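You operate a simulated robot arm through the tools that you are given. There is no shell and no other tool.

Carry out the task below with a simulated robot arm. There is one attempt and no reset: what you move stays moved.

## Task
Chuck the core that the winding card names and lower the lay-on roller on it.
Fine: core on the cradle rails, chuck crank in till it grips, then cradle down and roller down; leave the clutch out.

Only the result counts: the job must be done as asked and must still hold three seconds after the hand-in. Knocking over, shifting, dropping, spilling or breaking anything else fails it.

## Robot
A 6-joint arm with a two-finger gripper on a trunk, on a base that moves. Base frame: it is fixed to the floor where the robot stands at the start and does not move with it; the origin is under the middle of the robot, x ahead of it, y to its left, z up. Readings come in m, degrees, newtons and seconds.
It reaches about 1.298 m from its shoulder. Its first joint turns from -149.0 to 149.0 degrees. Places, roughly: blue core, green core, red core [-1.25, -1.5, 1]; clutch lever [-1.3, -0.8, 1.2]; core cradle [-1.3, -1, 0.9]; core cradle rails [-1.3, -1, 0.9]; cradle lever [-1.5, -1, 0.8]; lay-on roller [-1.2, -1, 1.2]; roller lever [-1.3, -1.3, 1.1]; sliding chuck [-1.3, -1.1, 1]. Payload 1.57 kg.
The TCP is the grasp point between the finger pads, 0.021 m short of the fingertips. In the tool frame z runs along the fingers and y along their closing line. The gripper opens to 0.07 m; its body begins 0.05 m behind the TCP.
Orientation is that of the tool frame in the base frame, as a unit quaternion [w, x, y, z]. With the fingers straight down and closing along the base's y, the tool's x points along the base's -x, its y along +y and its z along -z.

## Interface
- The arm moves only by the tool step_arm. Its argument "series" is a list that holds one entry, the list of rows, each a list of 7 numbers: the shift along the tool's x, y, z in units of 40 mm (1.0 is 40 mm), then the turn, a rotation vector about the tool's x, y, z in units of 4 degrees (1.0 is 4 degrees), then the finger opening in m, from 0 to 0.07. In form: [[[x, y, z, ax, ay, az, claw], ...]]. A call has 1 to 20 rows; each row shifts and turns the commanded pose from where the row before left it, along the tool's axes as they then stand. A call with a number of a shift or a turn outside -1 to 1 is refused whole. Each row takes 0.2 s and may step no farther than 0.05 m and 8.6 degrees from the row before; otherwise, or with a gripper value out of range, the whole call is refused. Where a pose cannot be reached the arm comes as near as it can. A force on the tool above 90 N (or 10 N above the force at the start of the call, whichever is more), or a blocked arm, ends the call early, and 0.2 s more pass. The fingers move at their own pace (about 0.1037 m/s each) and stop on an object; they squeeze with about 30 N. The grip force told is the motor's: it shows also when the fingers shut on nothing. Time passes only in rows, and 0.2 s behind the last, so rows that do not move let the fingers close. It gives the time, the measured TCP pose, the force on the tool (base axes), the opening and the grip force at its end, in the units of the frame above (readings bear some noise), with the torque about the TCP (base axes, N m) and any sound that the robot's microphone picked up, and new pictures: "show" is both (left out), scene, wrist or none.
- Cameras (640 x 400 px; columns grow to the right, rows downward): "scene" is now at [0.0431, 0.1552, 1.779]; the picture's right is [-0.02, -1.00, 0.00], its down [-0.59, 0.01, -0.80] and it looks along [0.80, -0.02, -0.59] (base axes); focal length 250 px, centre (320, 200). "wrist" rides on the gripper at [0.079, 0.004, -0.081] in the tool frame; the picture's right is [-0.05, 1.00, 0.00], its down [-0.67, -0.04, -0.74] and it looks along [-0.74, -0.04, 0.67] (tool axes); focal length 256 px, centre (320, 200). There is no depth. A picture from a camera that has moved, and an enlarged one, comes with that camera's place and axes in the base frame and with its lens.
- lift_body(by): slides the trunk up (or, below 0, down) by that many m; the arm and the scene camera ride with it, the base frame stays. It gives what a move gives, with no picture.
- steer(legs): drives the robot by 1 to 6 legs, each [ahead, turn to the left] in m and degrees, along the robot's own axes; the way and the turn of a leg run together, so that a leg with both is an arc; at most 1.5 m and 180 degrees a leg. The arm and the cameras ride along, it lands a little off, and it stops where it bumps. It gives what a move gives, and a new picture of the scene camera.
- turn_head(pan, tilt): turns the head with the scene camera to pan (to the left, within 155 degrees either way) and tilt (down, from -29 to 69), counted from straight ahead of the robot. It gives what a move gives, and a new picture of the scene camera.
- inspect(camera, box): a new picture of the part [left, top, right, bottom] of that camera's present view, enlarged. It takes no simulated time.
- finish_job(): hands the job in; it is judged then, once.

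Places have to be worked out from the pictures, the camera data and where the tool is seen. Open the gripper and draw the arm clear of the work before you hand the job in, unless the task says otherwise.

The tools are called after "Emit:" by a JSON object that holds its "op" and its "data". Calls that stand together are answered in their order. step_arm: Moves the arm, as the interface text tells. Its arguments: {"type":"object","properties":{"series":{"type":"array","items":{"type":"array","items":{"type":"array","items":{"type":"number"}}}},"show":{"type":"string","enum":["both","scene","wrist","none"]}},"required":["series"]} The other tools are called the same way: lift_body (by) moves the trunk up or down; steer (legs) drives the base; turn_head (pan, tilt) turns the head that bears the scene camera; inspect (camera, box) takes an enlarged picture of a part of a camera's view; finish_job () hands the job in.

At the start:

```text
time: 0.0
position: [0.6786, -0.2134, 1.0993]
ee_rot: [-0.001, -0.006, 1.0, 0.0]
contact_force: [-0.2, -0.8, -0.9]
torque: [0.02, 0.0, -0.03]
opening: 0.0699
grip_force: 0.0
trunk travel left (down, up): [-0.781, 0.189]
robot x, y, heading: [-0.0032, -0.0106, 0.2]
head pan, tilt (commanded): [-1.1, 36.5]
```

scene: 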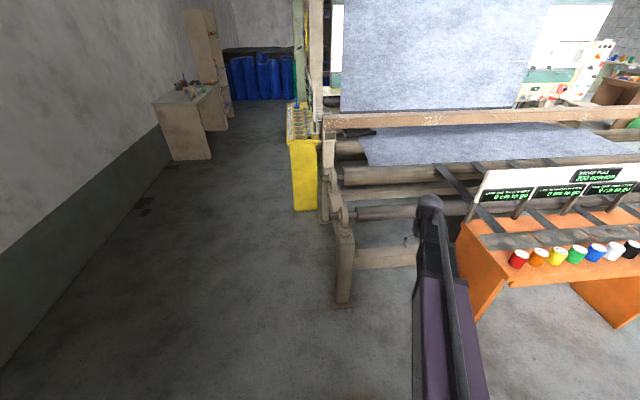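
wrist: 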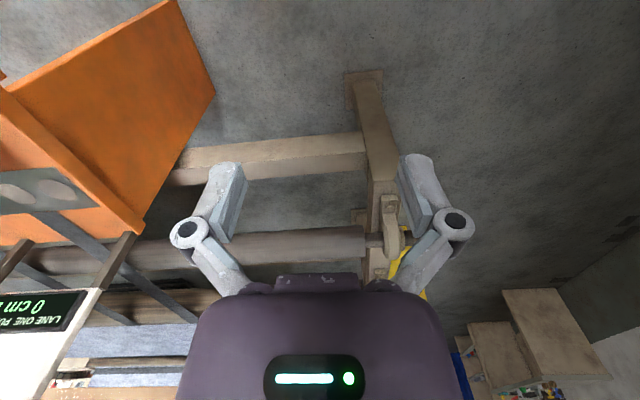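

The start pictures show a loom ahead, while the work station lies behind right of the robot at about (-1.3, -1.1). I turn the head toward it to look.

Emit:
{"op": "turn_head", "data": {"pan": -140, "tilt": 25}}

```text
time: 2.2
position: [0.6782, -0.213, 1.0997]
ee_rot: [0.0, -0.006, 1.0, 0.0]
contact_force: [0.5, 0.1, -0.1]
torque: [0.01, 0.0, -0.02]
opening: 0.0701
grip_force: 0.0
trunk travel left (down, up): [-0.781, 0.189]
robot x, y, heading: [0.0015, -0.011, -0.1]
head pan, tilt (commanded): [-140.0, 25.0]
camera scene: at [-0.1147, 0.0978, 1.797], right [-0.64, 0.77, 0.0], down [0.32, 0.27, -0.91], along [-0.69, -0.58, -0.42], focal length 250 px, centre (320, 200)
```

scene: 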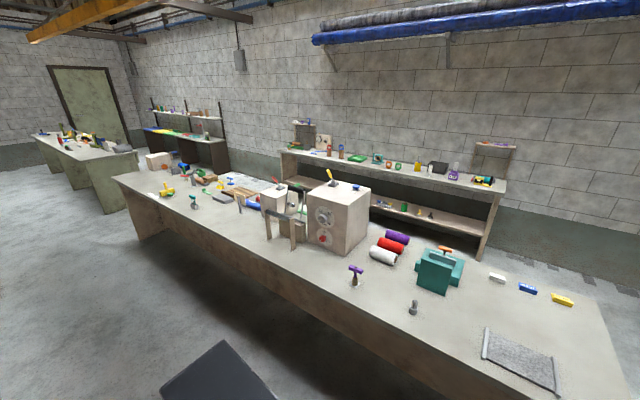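

A long bench with a winder (headstock box, rails, levers) appears. I enlarge the middle and left parts to find the parts and the winding card.

Emit:
{"op": "inspect", "data": {"camera": "scene", "box": [220, 160, 380, 260]}}

Emit:
{"op": "inspect", "data": {"camera": "scene", "box": [130, 140, 290, 240]}}

Emit:
{"op": "inspect", "data": {"camera": "scene", "box": [360, 210, 600, 360]}}

```text
4.00 times, centred on (300, 210) of scene
camera zoom: at [-0.1147, 0.0978, 1.797], right [-0.64, 0.77, 0.0], down [0.32, 0.27, -0.91], along [-0.69, -0.58, -0.42], focal length 1002 px, centre (400, 160)
```

zoom: 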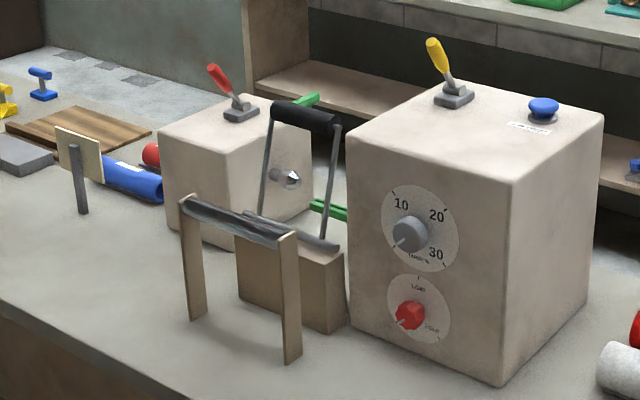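

```text
4.00 times, centred on (210, 190) of scene
camera zoom: at [-0.1147, 0.0978, 1.797], right [-0.64, 0.77, 0.0], down [0.32, 0.27, -0.91], along [-0.69, -0.58, -0.42], focal length 1002 px, centre (760, 240)
```

zoom: 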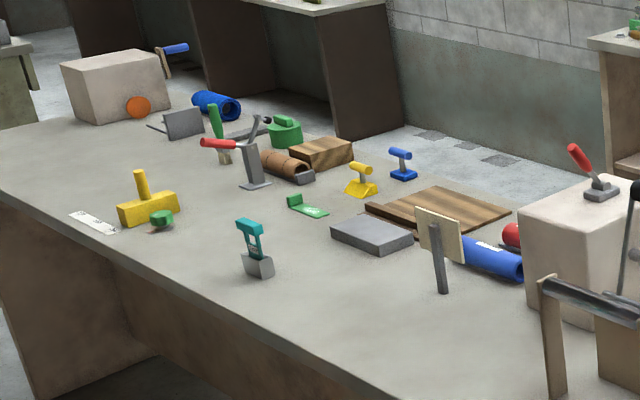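

```text
2.67 times, centred on (480, 285) of scene
camera zoom: at [-0.1147, 0.0978, 1.797], right [-0.64, 0.77, 0.0], down [0.32, 0.27, -0.91], along [-0.69, -0.58, -0.42], focal length 668 px, centre (-107, -27)
```

zoom: 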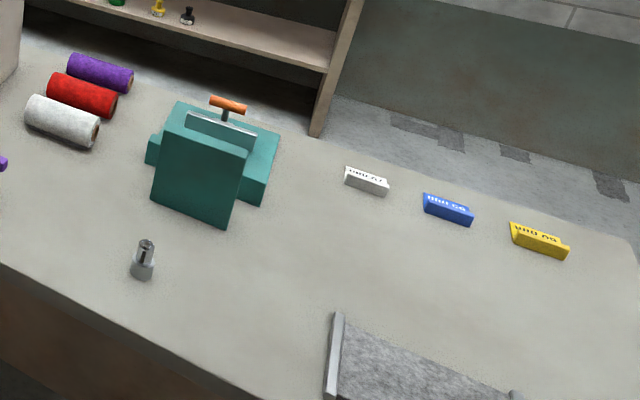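

The winder stands on a bench whose front edge runs along y at about x≈-0.7; the card's face seems turned away from here. Before driving I look at the floor to the robot's right and left.

Emit:
{"op": "turn_head", "data": {"pan": -80, "tilt": 40}}

Emit:
{"op": "turn_head", "data": {"pan": -35, "tilt": 60}}

Emit:
{"op": "turn_head", "data": {"pan": 120, "tilt": 40}}

```text
time: 3.5
position: [0.6782, -0.2141, 1.1001]
ee_rot: [-0.001, -0.007, 1.0, 0.0]
contact_force: [-0.4, -0.5, -1.0]
torque: [-0.02, 0.01, 0.01]
opening: 0.0698
grip_force: 0.0
trunk travel left (down, up): [-0.781, 0.189]
robot x, y, heading: [0.0005, -0.0101, -0.2]
head pan, tilt (commanded): [-80.0, 40.0]
camera scene: at [-0.0295, 0.0732, 1.7737], right [-0.99, -0.17, 0.0], down [-0.11, 0.63, -0.77], along [0.13, -0.75, -0.64], focal length 250 px, centre (320, 200)
```

scene: 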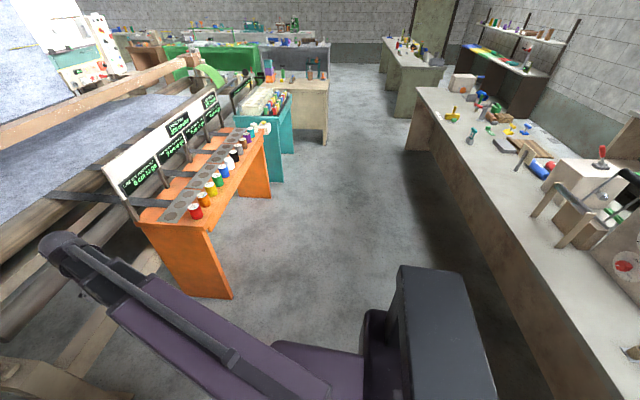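

```text
time: 4.6
position: [0.678, -0.2142, 1.0991]
ee_rot: [0.0, -0.006, 1.0, 0.001]
contact_force: [0.3, -0.9, 0.7]
torque: [0.0, 0.04, -0.02]
opening: 0.0703
grip_force: 0.0
trunk travel left (down, up): [-0.781, 0.189]
robot x, y, heading: [-0.002, -0.0084, -0.1]
head pan, tilt (commanded): [-35.0, 60.0]
camera scene: at [0.0104, 0.1186, 1.747], right [-0.58, -0.82, 0.0], down [-0.71, 0.5, -0.5], along [0.41, -0.29, -0.87], focal length 250 px, centre (320, 200)
```

scene: 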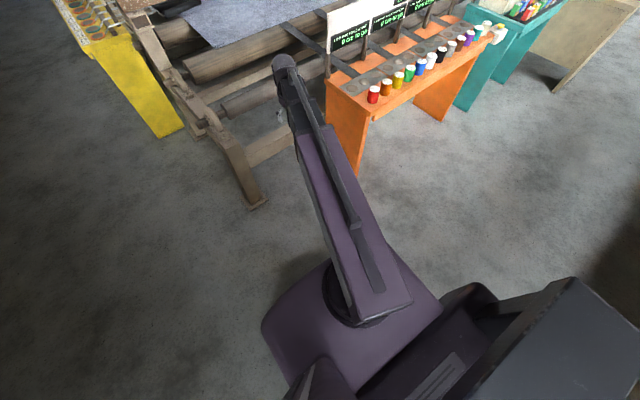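

```text
time: 7.0
position: [0.6783, -0.2129, 1.0986]
ee_rot: [0.0, -0.006, 1.0, -0.001]
contact_force: [-0.3, 0.2, 0.3]
torque: [0.0, 0.01, -0.02]
opening: 0.0704
grip_force: 0.1
trunk travel left (down, up): [-0.781, 0.189]
robot x, y, heading: [0.0011, -0.0102, 0.1]
head pan, tilt (commanded): [120.0, 40.0]
camera scene: at [-0.0865, 0.2307, 1.7737], right [0.87, 0.5, 0.0], down [0.32, -0.56, -0.77], along [-0.38, 0.66, -0.64], focal length 250 px, centre (320, 200)
```

scene: 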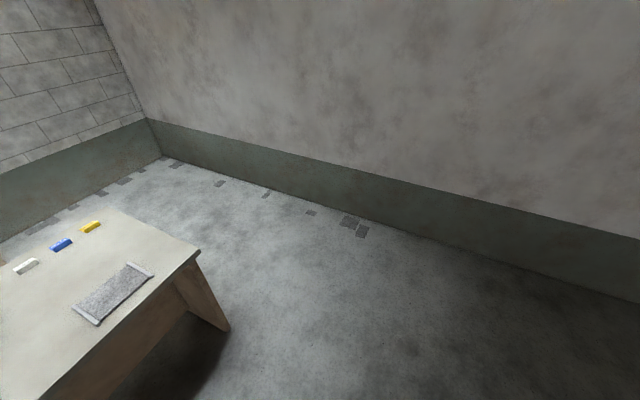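

The aisle to the right (−y) is free: the orange stand is at about (0.77,-0.72), the bench edge at x≈-0.7, and the shoulder is near the robot's middle. I point the head ahead and turn right 90° to face −y.

Emit:
{"op": "turn_head", "data": {"pan": 0, "tilt": 35}}

Emit:
{"op": "steer", "data": {"legs": [[0, -90]]}}

```text
time: 9.0
position: [0.6781, -0.2136, 1.0993]
ee_rot: [0.001, -0.006, 1.0, 0.0]
contact_force: [1.1, 0.9, -1.0]
torque: [0.01, 0.01, -0.04]
opening: 0.07
grip_force: 0.1
trunk travel left (down, up): [-0.781, 0.189]
robot x, y, heading: [-0.0025, -0.0108, -0.2]
head pan, tilt (commanded): [0.0, 35.0]
camera scene: at [0.044, 0.1569, 1.7812], right [0.0, -1.0, 0.0], down [-0.57, 0.0, -0.82], along [0.82, 0.0, -0.57], focal length 250 px, centre (320, 200)
```

scene: 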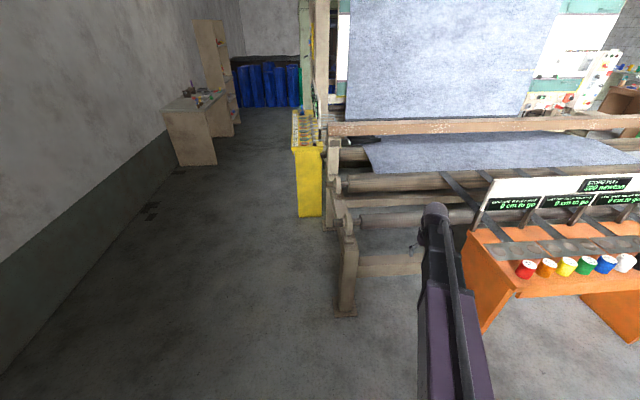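

```text
time: 15.2
position: [-0.2189, -0.6856, 1.1002]
ee_rot: [0.0, 0.712, 0.703, 0.001]
contact_force: [0.0, 0.0, 0.6]
torque: [0.0, 0.04, -0.01]
opening: 0.0698
grip_force: 0.0
trunk travel left (down, up): [-0.781, 0.189]
robot x, y, heading: [-0.0283, -0.0126, -91.0]
head pan, tilt (commanded): [0.0, 35.0]
camera scene: at [0.1415, -0.0605, 1.7812], right [-1.0, 0.02, 0.0], down [0.01, 0.57, -0.82], along [-0.02, -0.82, -0.57], focal length 250 px, centre (320, 200)
```

scene: 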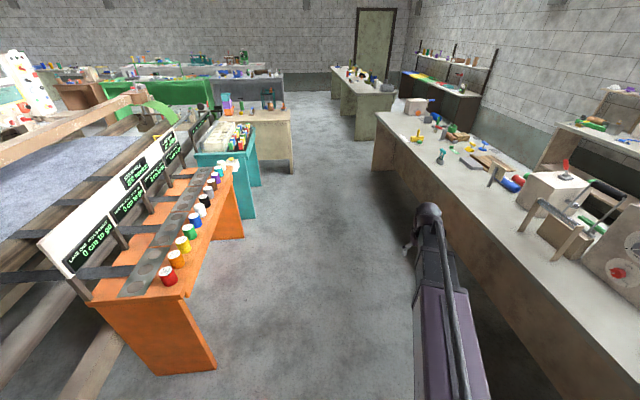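

Facing −y now with a clear aisle between x≈-0.7 and x≈0.74. I drive ahead 1.2 m so the robot is alongside the winder.

Emit:
{"op": "steer", "data": {"legs": [[1.2, 0]]}}

Emit:
{"op": "turn_head", "data": {"pan": -90, "tilt": 35}}

```text
time: 22.8
position: [-0.2314, -1.9164, 1.0988]
ee_rot: [0.0, 0.709, 0.705, 0.0]
contact_force: [-1.9, 0.1, 0.4]
torque: [0.01, -0.01, 0.03]
opening: 0.0701
grip_force: 0.0
trunk travel left (down, up): [-0.781, 0.189]
robot x, y, heading: [-0.052, -1.2413, -90.9]
head pan, tilt (commanded): [0.0, 35.0]
camera scene: at [0.1226, -1.2888, 1.7812], right [-1.0, 0.01, 0.0], down [0.01, 0.57, -0.82], along [-0.01, -0.82, -0.57], focal length 250 px, centre (320, 200)
```

scene: 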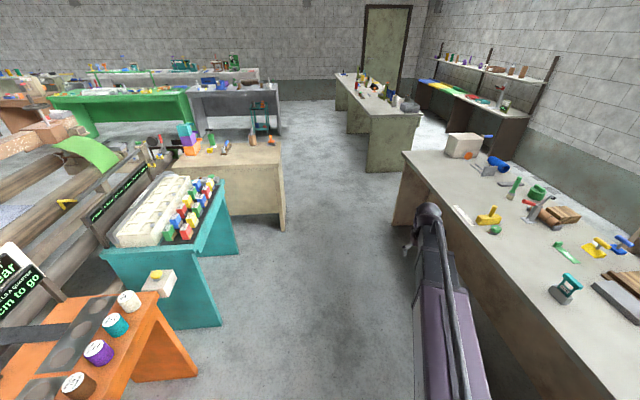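

```text
time: 24.5
position: [-0.2314, -1.916, 1.099]
ee_rot: [0.0, 0.709, 0.705, 0.0]
contact_force: [0.0, 0.4, -0.3]
torque: [0.02, 0.0, 0.02]
opening: 0.07
grip_force: 0.1
trunk travel left (down, up): [-0.781, 0.189]
robot x, y, heading: [-0.0441, -1.2458, -90.4]
head pan, tilt (commanded): [-90.0, 35.0]
camera scene: at [0.0356, -1.1995, 1.7812], right [0.01, 1.0, 0.0], down [0.57, -0.01, -0.82], along [-0.82, 0.01, -0.57], focal length 250 px, centre (320, 200)
```

scene: 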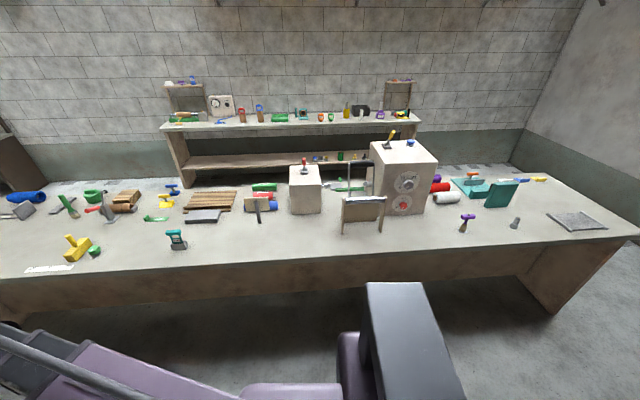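

Now the winder is directly in front of the camera. I enlarge the machine and the area to its left with the cores and card.

Emit:
{"op": "inspect", "data": {"camera": "scene", "box": [230, 130, 390, 240]}}

Emit:
{"op": "inspect", "data": {"camera": "scene", "box": [280, 140, 370, 200]}}

Emit:
{"op": "inspect", "data": {"camera": "scene", "box": [130, 170, 290, 270]}}

```text
3.64 times, centred on (310, 185) of scene
camera zoom: at [0.0356, -1.1995, 1.7812], right [0.01, 1.0, 0.0], down [0.57, -0.01, -0.82], along [-0.82, 0.01, -0.57], focal length 910 px, centre (356, 254)
```

zoom: 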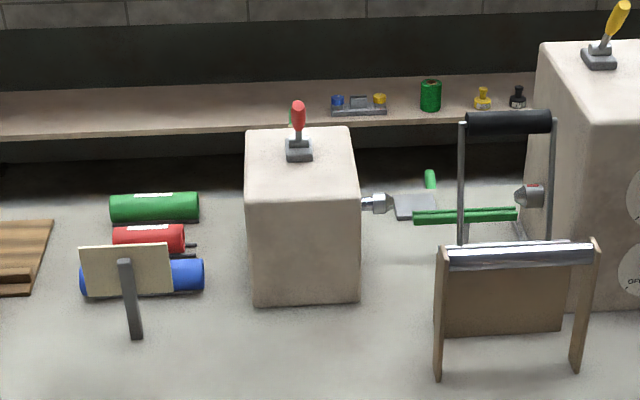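

```text
6.67 times, centred on (325, 170) of scene
camera zoom: at [0.0356, -1.1995, 1.7812], right [0.01, 1.0, 0.0], down [0.57, -0.01, -0.82], along [-0.82, 0.01, -0.57], focal length 1669 px, centre (287, 400)
```

zoom: 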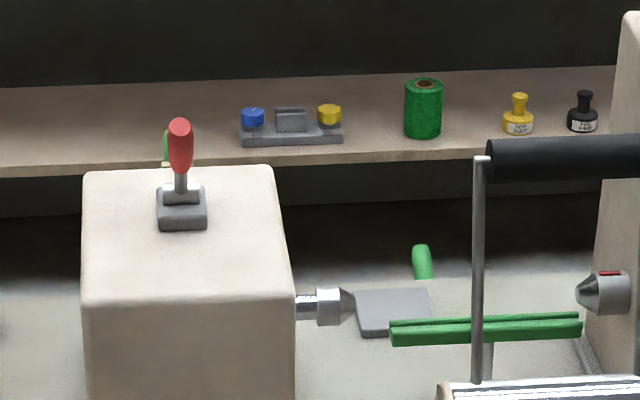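

```text
4.00 times, centred on (210, 220) of scene
camera zoom: at [0.0356, -1.1995, 1.7812], right [0.01, 1.0, 0.0], down [0.57, -0.01, -0.82], along [-0.82, 0.01, -0.57], focal length 1002 px, centre (760, 120)
```

zoom: 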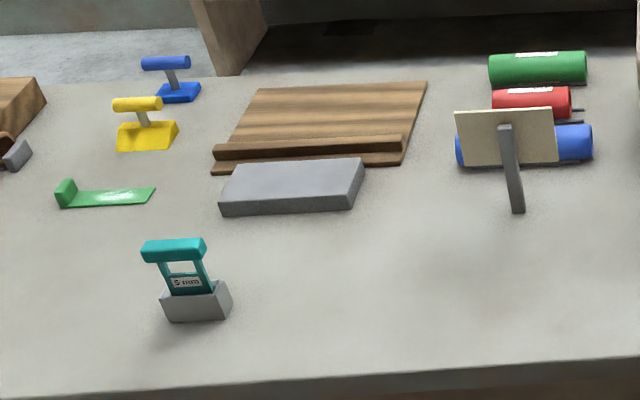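

Triangulating both views: bench top z≈0.85, guide bar at x≈-0.99, cores at x≈-1.19/-1.30/-1.41 (blue/red/green) y≈-1.54, the rails around (-1.27,-1.0), and a green handle behind the tail box near (-1.5,-1.31,1.03). I turn the robot to face the bench.

Emit:
{"op": "steer", "data": {"legs": [[0, -89.5]]}}

Emit:
{"op": "turn_head", "data": {"pan": 0, "tilt": 40}}

```text
time: 30.7
position: [-0.719, -1.039, 1.0999]
ee_rot: [0.0, 1.0, -0.016, 0.0]
contact_force: [0.0, 1.2, -0.7]
torque: [-0.01, 0.0, 0.05]
opening: 0.0702
grip_force: 0.1
trunk travel left (down, up): [-0.781, 0.189]
robot x, y, heading: [-0.0518, -1.2122, 178.4]
head pan, tilt (commanded): [-90.0, 35.0]
camera scene: at [-0.006, -1.2967, 1.7813], right [1.0, -0.03, 0.0], down [-0.02, -0.57, -0.82], along [0.02, 0.82, -0.57], focal length 250 px, centre (320, 200)
```

scene: 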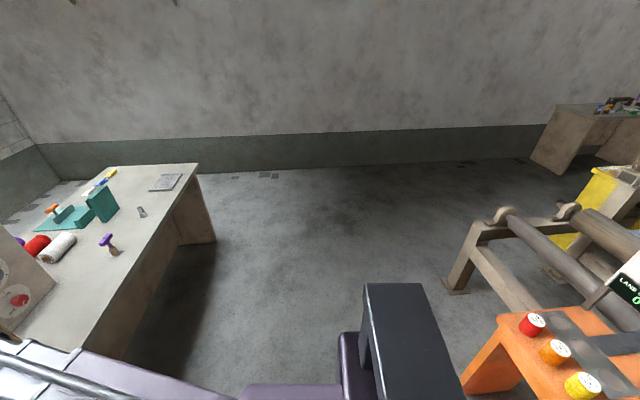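

```text
time: 32.3
position: [-0.7186, -1.0401, 1.0993]
ee_rot: [0.0, 1.0, -0.016, 0.0]
contact_force: [-0.2, -1.2, -0.3]
torque: [-0.06, 0.0, 0.01]
opening: 0.07
grip_force: 0.0
trunk travel left (down, up): [-0.781, 0.189]
robot x, y, heading: [-0.0503, -1.2165, 178.2]
head pan, tilt (commanded): [0.0, 40.0]
camera scene: at [-0.0938, -1.3827, 1.7737], right [0.03, 1.0, 0.0], down [0.64, -0.02, -0.77], along [-0.77, 0.02, -0.64], focal length 250 px, centre (320, 200)
```

scene: 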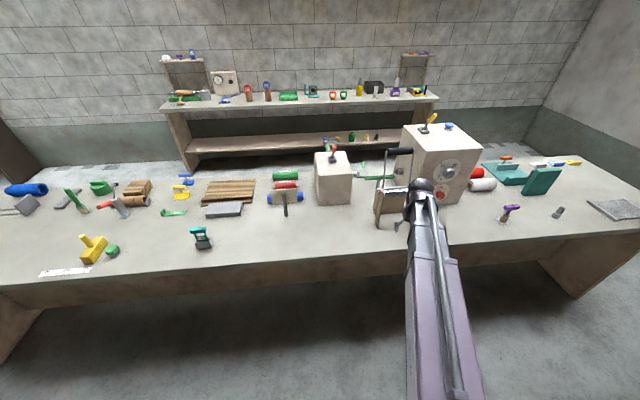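

The arm's TCP hangs over the bench's front edge near the guide bar. I raise the trunk fully for clearance and retract the arm a little before rolling closer.

Emit:
{"op": "lift_body", "data": {"by": 0.185}}

Emit:
{"op": "step_arm", "data": {"series": [[[1, 0, 0, 0, 0, 0, 0.07], [1, 0, 0, 0, 0, 0, 0.07], [1, 0, 0, 0, 0, 0, 0.07], [1, 0, 0, 0, 0, 0, 0.07], [0, 0, 0, 0, 0, 0, 0.07]]], "show": "both"}}

```text
time: 34.4
position: [-0.7196, -1.0408, 1.2839]
ee_rot: [0.0, 1.0, -0.017, 0.0]
contact_force: [0.2, -1.1, -0.1]
torque: [-0.04, 0.05, 0.02]
opening: 0.0698
grip_force: 0.1
trunk travel left (down, up): [-0.966, 0.004]
robot x, y, heading: [-0.0508, -1.2116, 178.2]
head pan, tilt (commanded): [0.0, 40.0]
```

```text
time: 35.5
position: [-0.5606, -1.0437, 1.2852]
ee_rot: [-0.001, 1.0, -0.015, 0.0]
contact_force: [-0.1, -1.1, -0.9]
torque: [0.0, -0.04, 0.01]
opening: 0.0703
grip_force: 0.0
trunk travel left (down, up): [-0.966, 0.004]
robot x, y, heading: [-0.0518, -1.2135, 178.2]
head pan, tilt (commanded): [0.0, 40.0]
camera scene: at [-0.0948, -1.3826, 1.9587], right [0.03, 1.0, 0.0], down [0.64, -0.02, -0.77], along [-0.77, 0.02, -0.64], focal length 250 px, centre (320, 200)
camera wrist: at [-0.4829, -1.0508, 1.3652], right [-0.08, -1.0, 0.0], down [-0.67, 0.06, 0.74], along [-0.74, 0.06, -0.67], focal length 256 px, centre (320, 200)
```

scene: 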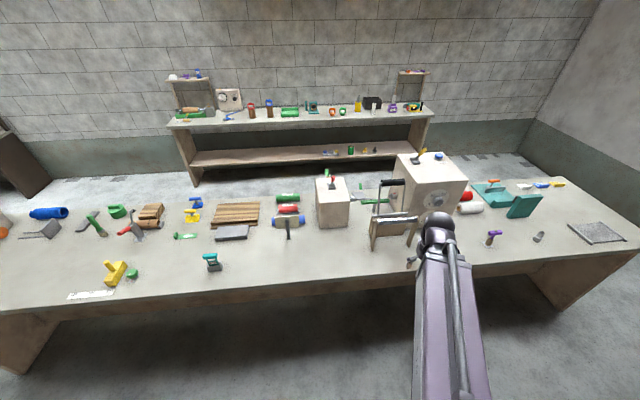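
wrist: 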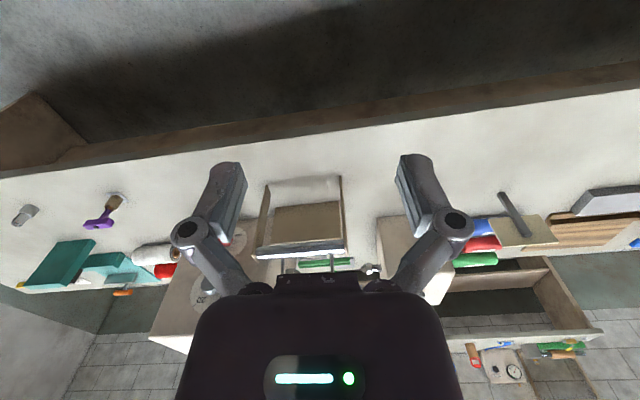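

I check the base's footprint against the bench edge by looking steeply down.

Emit:
{"op": "turn_head", "data": {"pan": 20, "tilt": 69}}

```text
time: 36.5
position: [-0.5601, -1.0436, 1.2847]
ee_rot: [0.0, 1.0, -0.016, 0.001]
contact_force: [0.9, 0.0, 0.6]
torque: [-0.01, 0.0, -0.01]
opening: 0.07
grip_force: 0.1
trunk travel left (down, up): [-0.966, 0.004]
robot x, y, heading: [-0.0473, -1.211, 178.0]
head pan, tilt (commanded): [20.0, 68.8]
camera scene: at [-0.0619, -1.4028, 1.9226], right [-0.31, 0.95, 0.0], down [0.88, 0.29, -0.36], along [-0.34, -0.11, -0.93], focal length 250 px, centre (320, 200)
```

scene: 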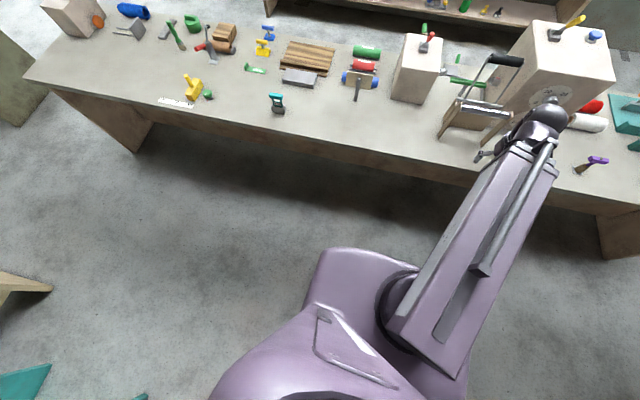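

The body front is only ~0.16 m ahead of its middle, so there is room. I roll 0.3 m toward the bench.

Emit:
{"op": "steer", "data": {"legs": [[0.3, 1.8]]}}

Emit:
{"op": "turn_head", "data": {"pan": 0, "tilt": 50}}

```text
time: 38.8
position: [-0.8635, -1.0583, 1.2858]
ee_rot: [0.0, 1.0, 0.002, -0.001]
contact_force: [0.1, -0.5, -0.4]
torque: [-0.03, 0.01, -0.02]
opening: 0.0698
grip_force: 0.1
trunk travel left (down, up): [-0.966, 0.004]
robot x, y, heading: [-0.3463, -1.2073, -180.1]
head pan, tilt (commanded): [20.0, 68.8]
camera scene: at [-0.3542, -1.3984, 1.9226], right [-0.34, 0.94, 0.0], down [0.88, 0.32, -0.36], along [-0.34, -0.12, -0.93], focal length 250 px, centre (320, 200)
```

scene: 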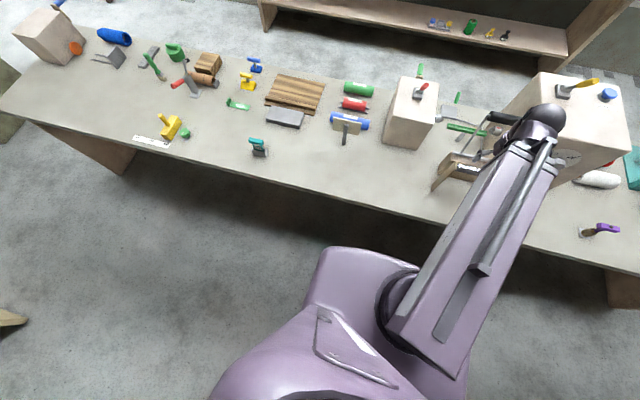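

```text
time: 39.7
position: [-0.8626, -1.0563, 1.2853]
ee_rot: [-0.001, 1.0, 0.002, 0.0]
contact_force: [-0.2, -0.1, -0.7]
torque: [0.0, 0.0, -0.01]
opening: 0.0703
grip_force: 0.1
trunk travel left (down, up): [-0.966, 0.004]
robot x, y, heading: [-0.3424, -1.2078, -179.7]
head pan, tilt (commanded): [0.0, 50.0]
camera scene: at [-0.3773, -1.3792, 1.9445], right [0.0, 1.0, 0.0], down [0.77, 0.0, -0.64], along [-0.64, 0.0, -0.77], focal length 250 px, centre (320, 200)
```

scene: 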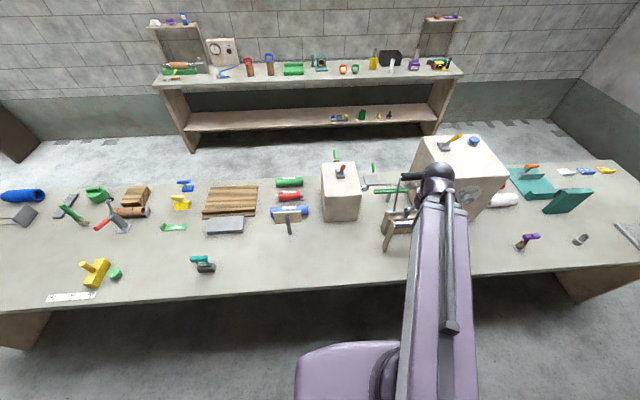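

I enlarge the machine from this higher, closer viewpoint to locate crank, cradle lever and chuck.

Emit:
{"op": "inspect", "data": {"camera": "scene", "box": [300, 135, 428, 215]}}

Emit:
{"op": "inspect", "data": {"camera": "scene", "box": [240, 160, 368, 240]}}

```text
5.00 times, centred on (364, 175) of scene
camera zoom: at [-0.3773, -1.3792, 1.9445], right [0.0, 1.0, 0.0], down [0.77, 0.0, -0.64], along [-0.64, 0.0, -0.77], focal length 1252 px, centre (100, 325)
```

zoom: 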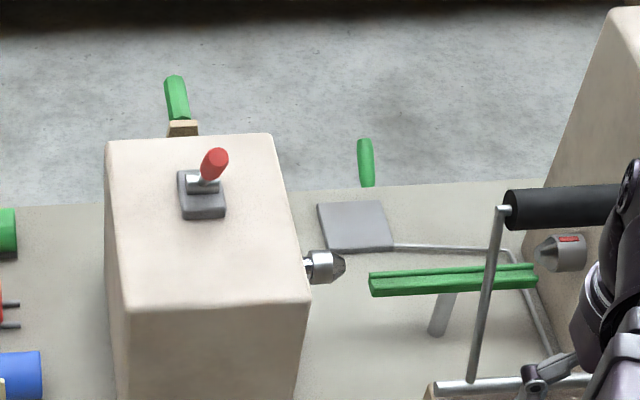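

```text
5.00 times, centred on (304, 200) of scene
camera zoom: at [-0.3773, -1.3792, 1.9445], right [0.0, 1.0, 0.0], down [0.77, 0.0, -0.64], along [-0.64, 0.0, -0.77], focal length 1252 px, centre (400, 200)
```

zoom: 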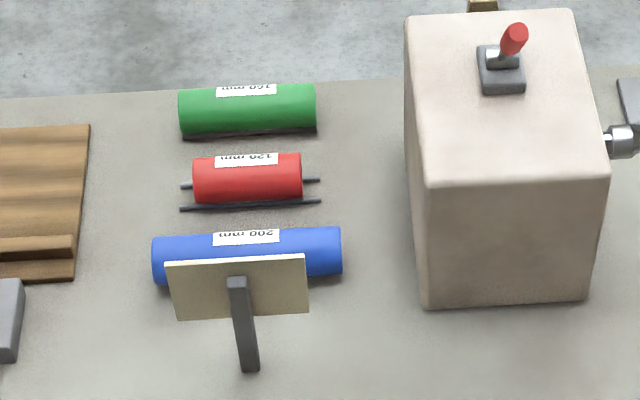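

The labels (160/120/200 mm), the card face, the crank and the cradle lever all face the far side (−x), and the cradle lever sits behind the bench at about (-1.61,-1.03,0.8). There is a gap of over 1 m behind the bench, so I will drive around its +y end: first back out and turn right to face +y.

Emit:
{"op": "steer", "data": {"legs": [[-0.38, 0], [0, -90]]}}

Emit:
{"op": "turn_head", "data": {"pan": 0, "tilt": 35}}

```text
time: 48.2
position: [0.1781, -0.6803, 1.2865]
ee_rot: [0.005, 0.715, -0.699, 0.004]
contact_force: [-0.7, 0.1, 0.4]
torque: [0.02, -0.03, 0.01]
opening: 0.0699
grip_force: 0.2
trunk travel left (down, up): [-0.966, 0.004]
robot x, y, heading: [0.0834, -1.2059, 91.8]
head pan, tilt (commanded): [0.0, 50.0]
camera scene: at [-0.0874, -1.181, 1.9445], right [1.0, 0.03, 0.0], down [0.02, -0.76, -0.64], along [-0.02, 0.64, -0.77], focal length 250 px, centre (320, 200)
```

scene: 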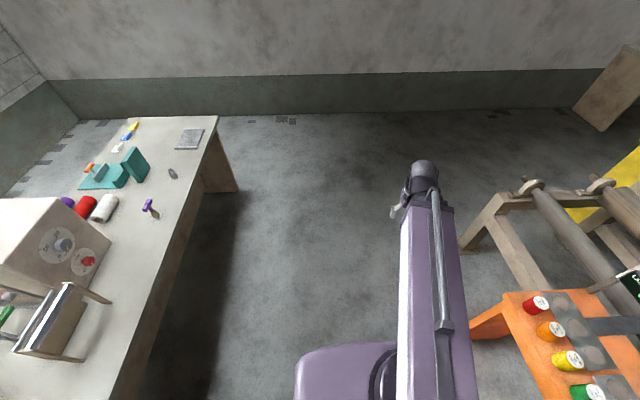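

```text
time: 48.9
position: [0.1794, -0.6784, 1.2855]
ee_rot: [0.005, 0.715, -0.699, 0.003]
contact_force: [0.1, 0.4, -0.6]
torque: [0.03, 0.02, 0.01]
opening: 0.0702
grip_force: 0.0
trunk travel left (down, up): [-0.966, 0.004]
robot x, y, heading: [0.0826, -1.2028, 91.7]
head pan, tilt (commanded): [0.0, 35.0]
camera scene: at [-0.086, -1.167, 1.9662], right [1.0, 0.03, 0.0], down [0.02, -0.57, -0.82], along [-0.02, 0.82, -0.57], focal length 250 px, centre (320, 200)
```

scene: 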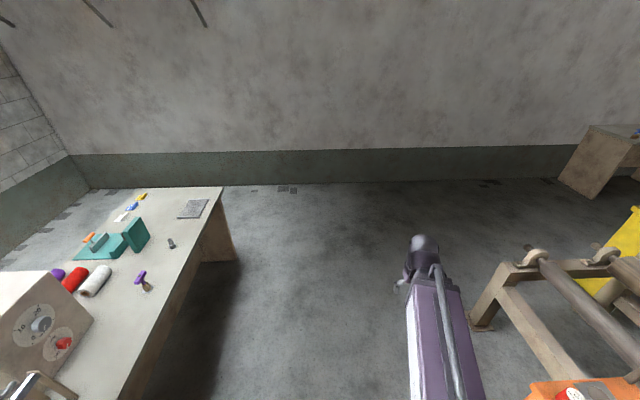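

The way along +y is clear (wall at y≈2.1, bench end at y≈0.59, loom foot at x≈1.18). I drive 2.45 m ahead.

Emit:
{"op": "steer", "data": {"legs": [[1.3, 0], [1.15, 0]]}}

```text
time: 63.7
position: [0.1297, 1.775, 1.2847]
ee_rot: [0.006, 0.71, -0.704, 0.004]
contact_force: [0.3, 0.8, 0.2]
torque: [-0.05, 0.0, -0.02]
opening: 0.07
grip_force: 0.0
trunk travel left (down, up): [-0.966, 0.004]
robot x, y, heading: [0.0261, 1.2514, 90.9]
head pan, tilt (commanded): [0.0, 35.0]
camera scene: at [-0.1425, 1.2901, 1.9662], right [1.0, 0.02, 0.0], down [0.01, -0.57, -0.82], along [-0.01, 0.82, -0.57], focal length 250 px, centre (320, 200)
```

scene: 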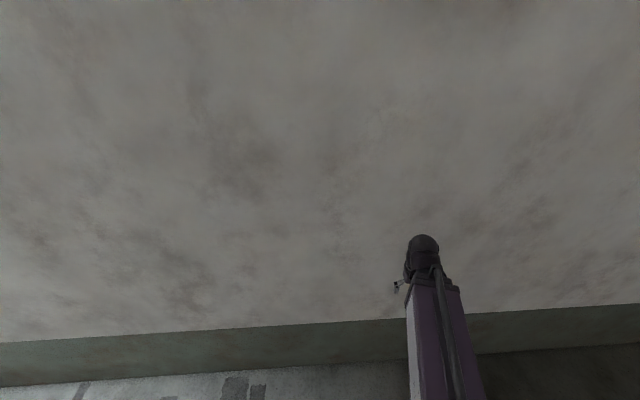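

The robot is at (0.03,1.25) with the wall at y≈2.07; I turn left 90° to face −x.

Emit:
{"op": "steer", "data": {"legs": [[0, 90]]}}

```text
time: 69.8
position: [-0.4942, 1.3524, 1.2853]
ee_rot: [0.002, 1.0, 0.005, 0.007]
contact_force: [-0.2, 0.6, 0.5]
torque: [-0.05, -0.02, 0.02]
opening: 0.07
grip_force: 0.1
trunk travel left (down, up): [-0.966, 0.004]
robot x, y, heading: [0.0304, 1.205, -179.3]
head pan, tilt (commanded): [0.0, 35.0]
camera scene: at [-0.0106, 1.0335, 1.9663], right [-0.01, 1.0, 0.0], down [0.57, 0.0, -0.82], along [-0.82, -0.01, -0.57], focal length 250 px, centre (320, 200)
```

scene: 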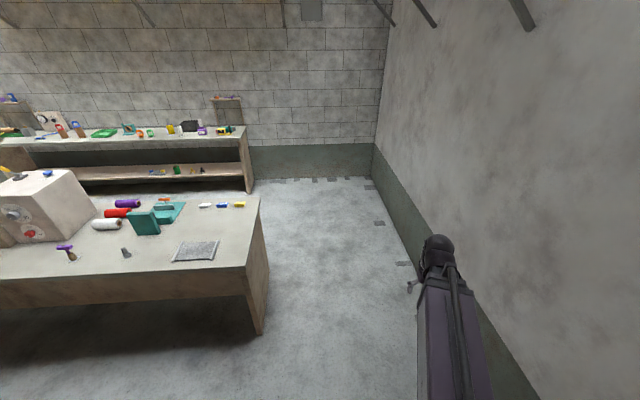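

The gap around the bench end is clear (bench corner ≈(-1.62,0.56), shelf leg ≈(-3.1,0), back wall x≈-3.4). I drive 2.3 m ahead and turn left to face −y.

Emit:
{"op": "steer", "data": {"legs": [[1.2, 0], [1.1, 0], [0, 90]]}}

```text
time: 89.5
position: [-2.419, 0.6604, 1.2843]
ee_rot: [-0.005, 0.703, 0.711, 0.006]
contact_force: [0.2, -0.2, 0.9]
torque: [-0.01, 0.03, 0.03]
opening: 0.0699
grip_force: 0.0
trunk travel left (down, up): [-0.966, 0.004]
robot x, y, heading: [-2.2276, 1.184, -89.9]
head pan, tilt (commanded): [0.0, 35.0]
camera scene: at [-2.0562, 1.1409, 1.9661], right [-1.0, 0.0, 0.0], down [0.0, 0.57, -0.82], along [0.0, -0.82, -0.57], focal length 250 px, centre (320, 200)
```

scene: 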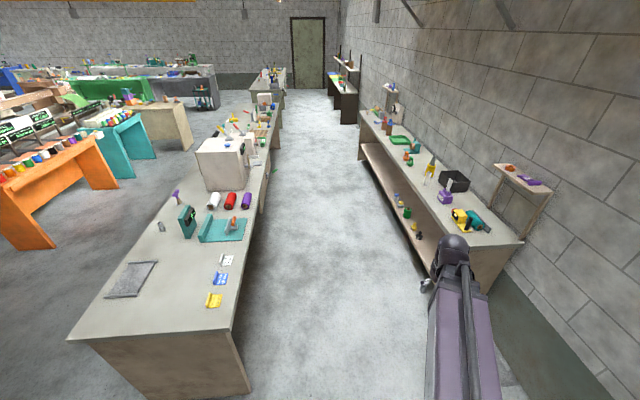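

The aisle behind the bench is over 1.3 m wide and empty. I drive 2.4 m along −y to be opposite the winder.

Emit:
{"op": "steer", "data": {"legs": [[1.2, 0], [1.2, 0]]}}

Emit:
{"op": "turn_head", "data": {"pan": 90, "tilt": 40}}

```text
time: 104.1
position: [-2.4357, -1.7646, 1.2848]
ee_rot: [-0.004, 0.711, 0.703, 0.006]
contact_force: [0.6, 0.1, 0.9]
torque: [-0.01, 0.01, 0.01]
opening: 0.07
grip_force: 0.1
trunk travel left (down, up): [-0.966, 0.004]
robot x, y, heading: [-2.2313, -1.244, -91.0]
head pan, tilt (commanded): [0.0, 35.0]
camera scene: at [-2.0635, -1.293, 1.9662], right [-1.0, 0.02, 0.0], down [0.01, 0.57, -0.82], along [-0.02, -0.82, -0.57], focal length 250 px, centre (320, 200)
```

scene: 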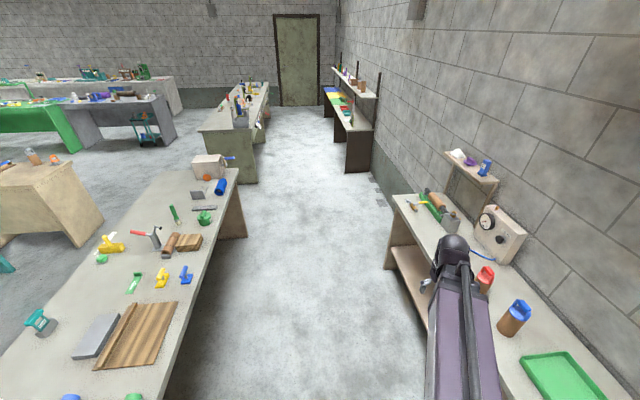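

```text
time: 105.8
position: [-2.4356, -1.7664, 1.2851]
ee_rot: [-0.004, 0.711, 0.703, 0.006]
contact_force: [0.1, 0.3, 0.2]
torque: [0.03, 0.02, -0.03]
opening: 0.0701
grip_force: 0.0
trunk travel left (down, up): [-0.966, 0.004]
robot x, y, heading: [-2.2321, -1.2448, -91.4]
head pan, tilt (commanded): [90.0, 40.0]
camera scene: at [-1.9765, -1.2064, 1.9587], right [-0.02, -1.0, 0.0], down [-0.64, 0.01, -0.77], along [0.77, -0.02, -0.64], focal length 250 px, centre (320, 200)
```

scene: 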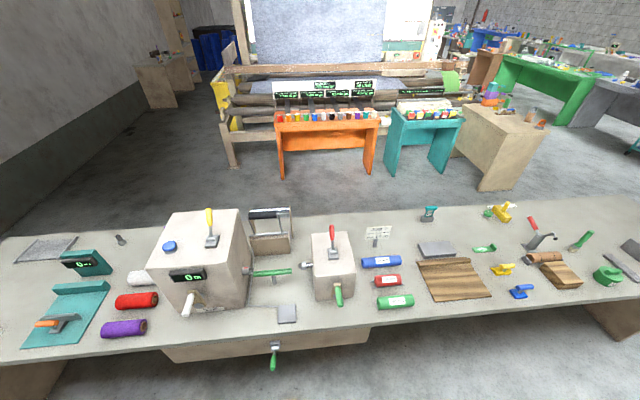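

Now everything is seen from the working side, with the card facing me. I read the card, the machine and the levers.

Emit:
{"op": "inspect", "data": {"camera": "scene", "box": [355, 220, 411, 255]}}

Emit:
{"op": "inspect", "data": {"camera": "scene", "box": [240, 205, 432, 325]}}

Emit:
{"op": "inspect", "data": {"camera": "scene", "box": [150, 260, 406, 400]}}

```text
11.43 times, centred on (383, 238) of scene
camera zoom: at [-1.9765, -1.2064, 1.9587], right [-0.02, -1.0, 0.0], down [-0.64, 0.01, -0.77], along [0.77, -0.02, -0.64], focal length 2861 px, centre (-400, -229)
```

zoom: 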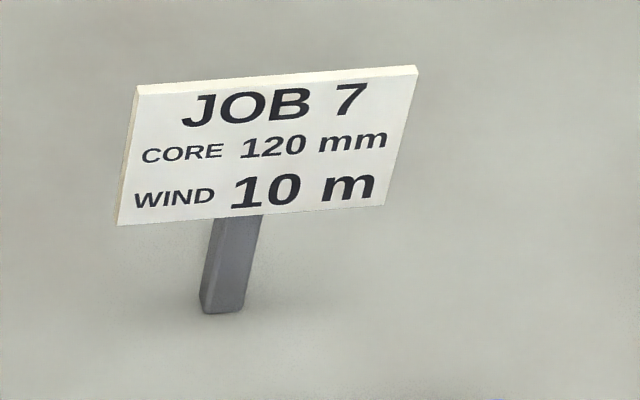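

```text
3.33 times, centred on (336, 265) of scene
camera zoom: at [-1.9765, -1.2064, 1.9587], right [-0.02, -1.0, 0.0], down [-0.64, 0.01, -0.77], along [0.77, -0.02, -0.64], focal length 835 px, centre (267, -17)
```

zoom: 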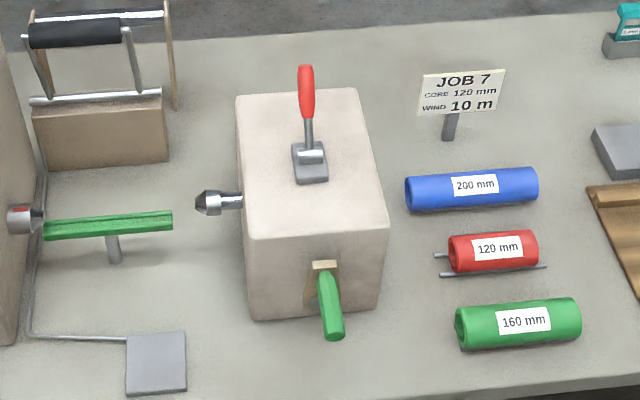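

```text
2.50 times, centred on (278, 330) of scene
camera zoom: at [-1.9765, -1.2064, 1.9587], right [-0.02, -1.0, 0.0], down [-0.64, 0.01, -0.77], along [0.77, -0.02, -0.64], focal length 626 px, centre (425, -125)
```

zoom: 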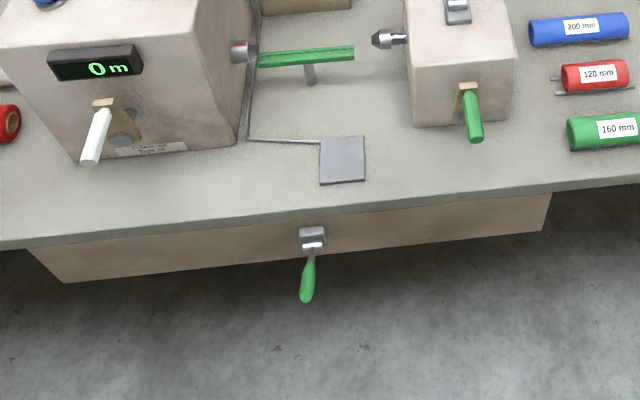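

The card says JOB 7, CORE 120 mm: that is the red core. I turn the robot to face the bench (+x).

Emit:
{"op": "steer", "data": {"legs": [[0, 91.4]]}}

Emit:
{"op": "turn_head", "data": {"pan": 0, "tilt": 45}}

```text
time: 112.0
position: [-1.707, -1.4252, 1.2849]
ee_rot: [-0.006, -0.017, 1.0, 0.002]
contact_force: [0.2, -0.2, 1.1]
torque: [0.02, -0.03, -0.01]
opening: 0.0699
grip_force: 0.1
trunk travel left (down, up): [-0.966, 0.004]
robot x, y, heading: [-2.2394, -1.1979, 1.2]
head pan, tilt (commanded): [90.0, 40.0]
camera scene: at [-2.288, -0.9473, 1.9588], right [1.0, 0.02, 0.0], down [0.01, -0.64, -0.77], along [-0.01, 0.77, -0.64], focal length 250 px, centre (320, 200)
```

scene: 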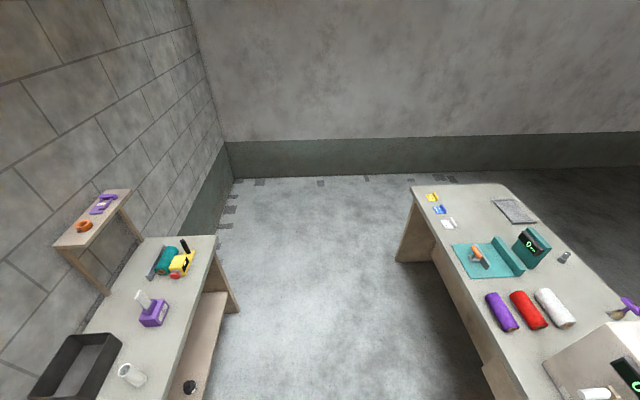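

```text
time: 113.7
position: [-1.7037, -1.4235, 1.2859]
ee_rot: [-0.007, -0.018, 1.0, 0.002]
contact_force: [0.4, -0.5, 0.1]
torque: [0.02, 0.02, -0.01]
opening: 0.07
grip_force: 0.1
trunk travel left (down, up): [-0.966, 0.004]
robot x, y, heading: [-2.2303, -1.1988, 1.4]
head pan, tilt (commanded): [0.0, 45.0]
camera scene: at [-2.2034, -1.029, 1.9514], right [0.02, -1.0, 0.0], down [-0.71, -0.01, -0.71], along [0.71, 0.01, -0.71], focal length 250 px, centre (320, 200)
```

scene: 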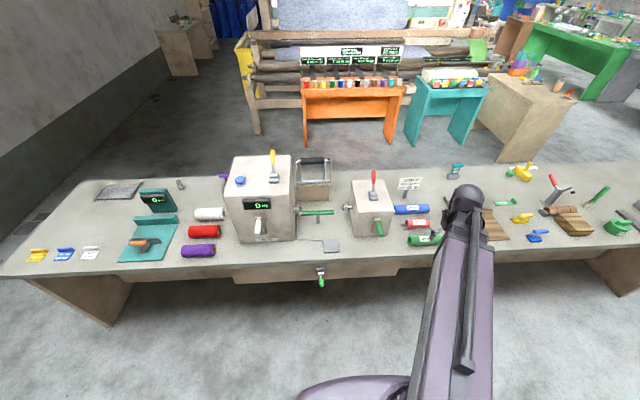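

Heading is 1.4° and the robot stands 0.6–1.0 m from all the work points. I move 0.12 m closer and straighten the heading.

Emit:
{"op": "steer", "data": {"legs": [[0.12, -1.4]]}}

Emit:
{"op": "inspect", "data": {"camera": "scene", "box": [230, 140, 440, 270]}}

```text
time: 115.1
position: [-1.588, -1.4366, 1.284]
ee_rot: [-0.009, -0.005, 1.0, 0.002]
contact_force: [0.5, 0.1, -0.7]
torque: [0.0, 0.05, 0.0]
opening: 0.0702
grip_force: 0.0
trunk travel left (down, up): [-0.966, 0.004]
robot x, y, heading: [-2.1118, -1.1967, -0.2]
head pan, tilt (commanded): [0.0, 45.0]
camera scene: at [-2.0748, -1.0285, 1.9513], right [0.0, -1.0, 0.0], down [-0.71, 0.0, -0.71], along [0.71, 0.0, -0.71], focal length 250 px, centre (320, 200)
```

scene: 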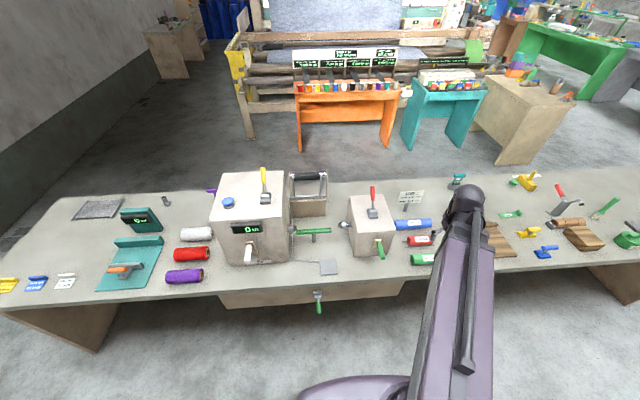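

```text
3.05 times, centred on (335, 205) of scene
camera zoom: at [-2.0748, -1.0285, 1.9513], right [0.0, -1.0, 0.0], down [-0.71, 0.0, -0.71], along [0.71, 0.0, -0.71], focal length 763 px, centre (274, 185)
```

zoom: 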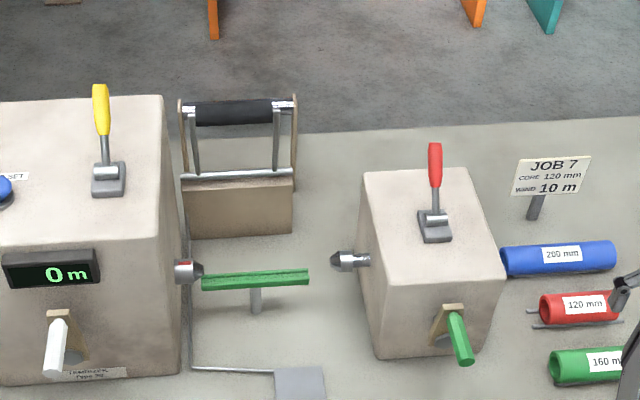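

From two opposite views I get: red core centre ≈(-1.303,-1.55,0.876), Ø≈58 mm; rails centre ≈(-1.285,-1.0,0.939); fixed cone tip ≈(-1.292,-0.912,0.970), sliding cone tip ≈(-1.273,-1.122,0.974), axis yawed about 4–5°. I take a wrist picture to look at the crank and core nearer.

Emit:
{"op": "step_arm", "data": {"series": [[[0, 0, 0, 0, 0, 0, 0.07]]], "show": "both"}}

Emit:
{"op": "inspect", "data": {"camera": "wrist", "box": [0, 0, 320, 200]}}

Emit:
{"op": "inspect", "data": {"camera": "wrist", "box": [200, 40, 520, 240]}}

```text
time: 115.5
position: [-1.5884, -1.4366, 1.2848]
ee_rot: [-0.007, -0.005, 1.0, 0.001]
contact_force: [0.8, -0.2, 0.6]
torque: [-0.02, -0.02, -0.01]
opening: 0.0698
grip_force: 0.0
trunk travel left (down, up): [-0.966, 0.004]
robot x, y, heading: [-2.113, -1.1983, -0.0]
head pan, tilt (commanded): [0.0, 45.0]
camera scene: at [-2.0772, -1.0282, 1.9514], right [0.0, -1.0, 0.0], down [-0.71, 0.0, -0.71], along [0.71, 0.0, -0.71], focal length 250 px, centre (320, 200)
camera wrist: at [-1.6677, -1.4332, 1.3664], right [0.04, 1.0, 0.0], down [0.68, -0.03, 0.74], along [0.73, -0.03, -0.68], focal length 256 px, centre (320, 200)
```

scene: 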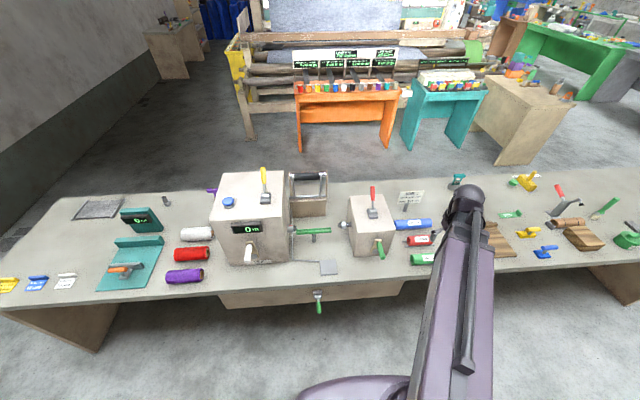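
wrist: 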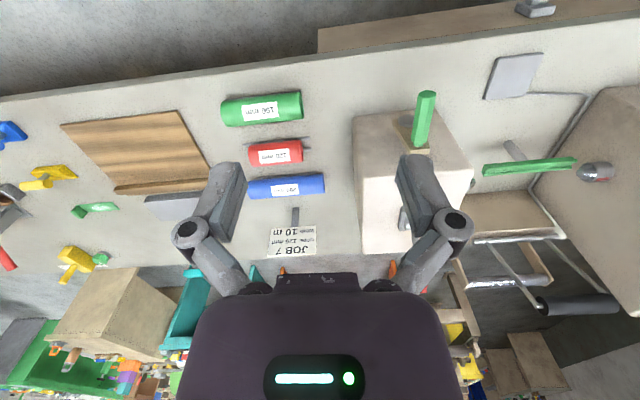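

```text
2.00 times, centred on (160, 100) of wrist
camera zoom: at [-1.6677, -1.4332, 1.3664], right [0.04, 1.0, 0.0], down [0.68, -0.03, 0.74], along [0.73, -0.03, -0.68], focal length 512 px, centre (640, 400)
```

zoom: 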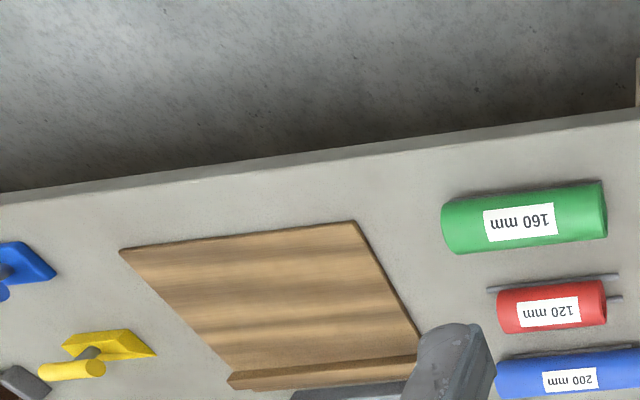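

```text
2.00 times, centred on (360, 140) of wrist
camera zoom: at [-1.6677, -1.4332, 1.3664], right [0.04, 1.0, 0.0], down [0.68, -0.03, 0.74], along [0.73, -0.03, -0.68], focal length 512 px, centre (240, 320)
```

zoom: 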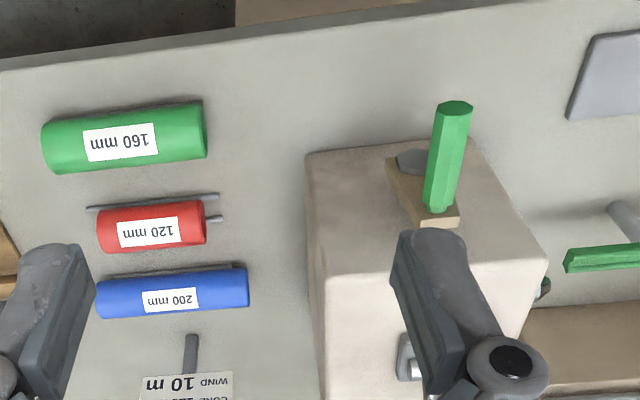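

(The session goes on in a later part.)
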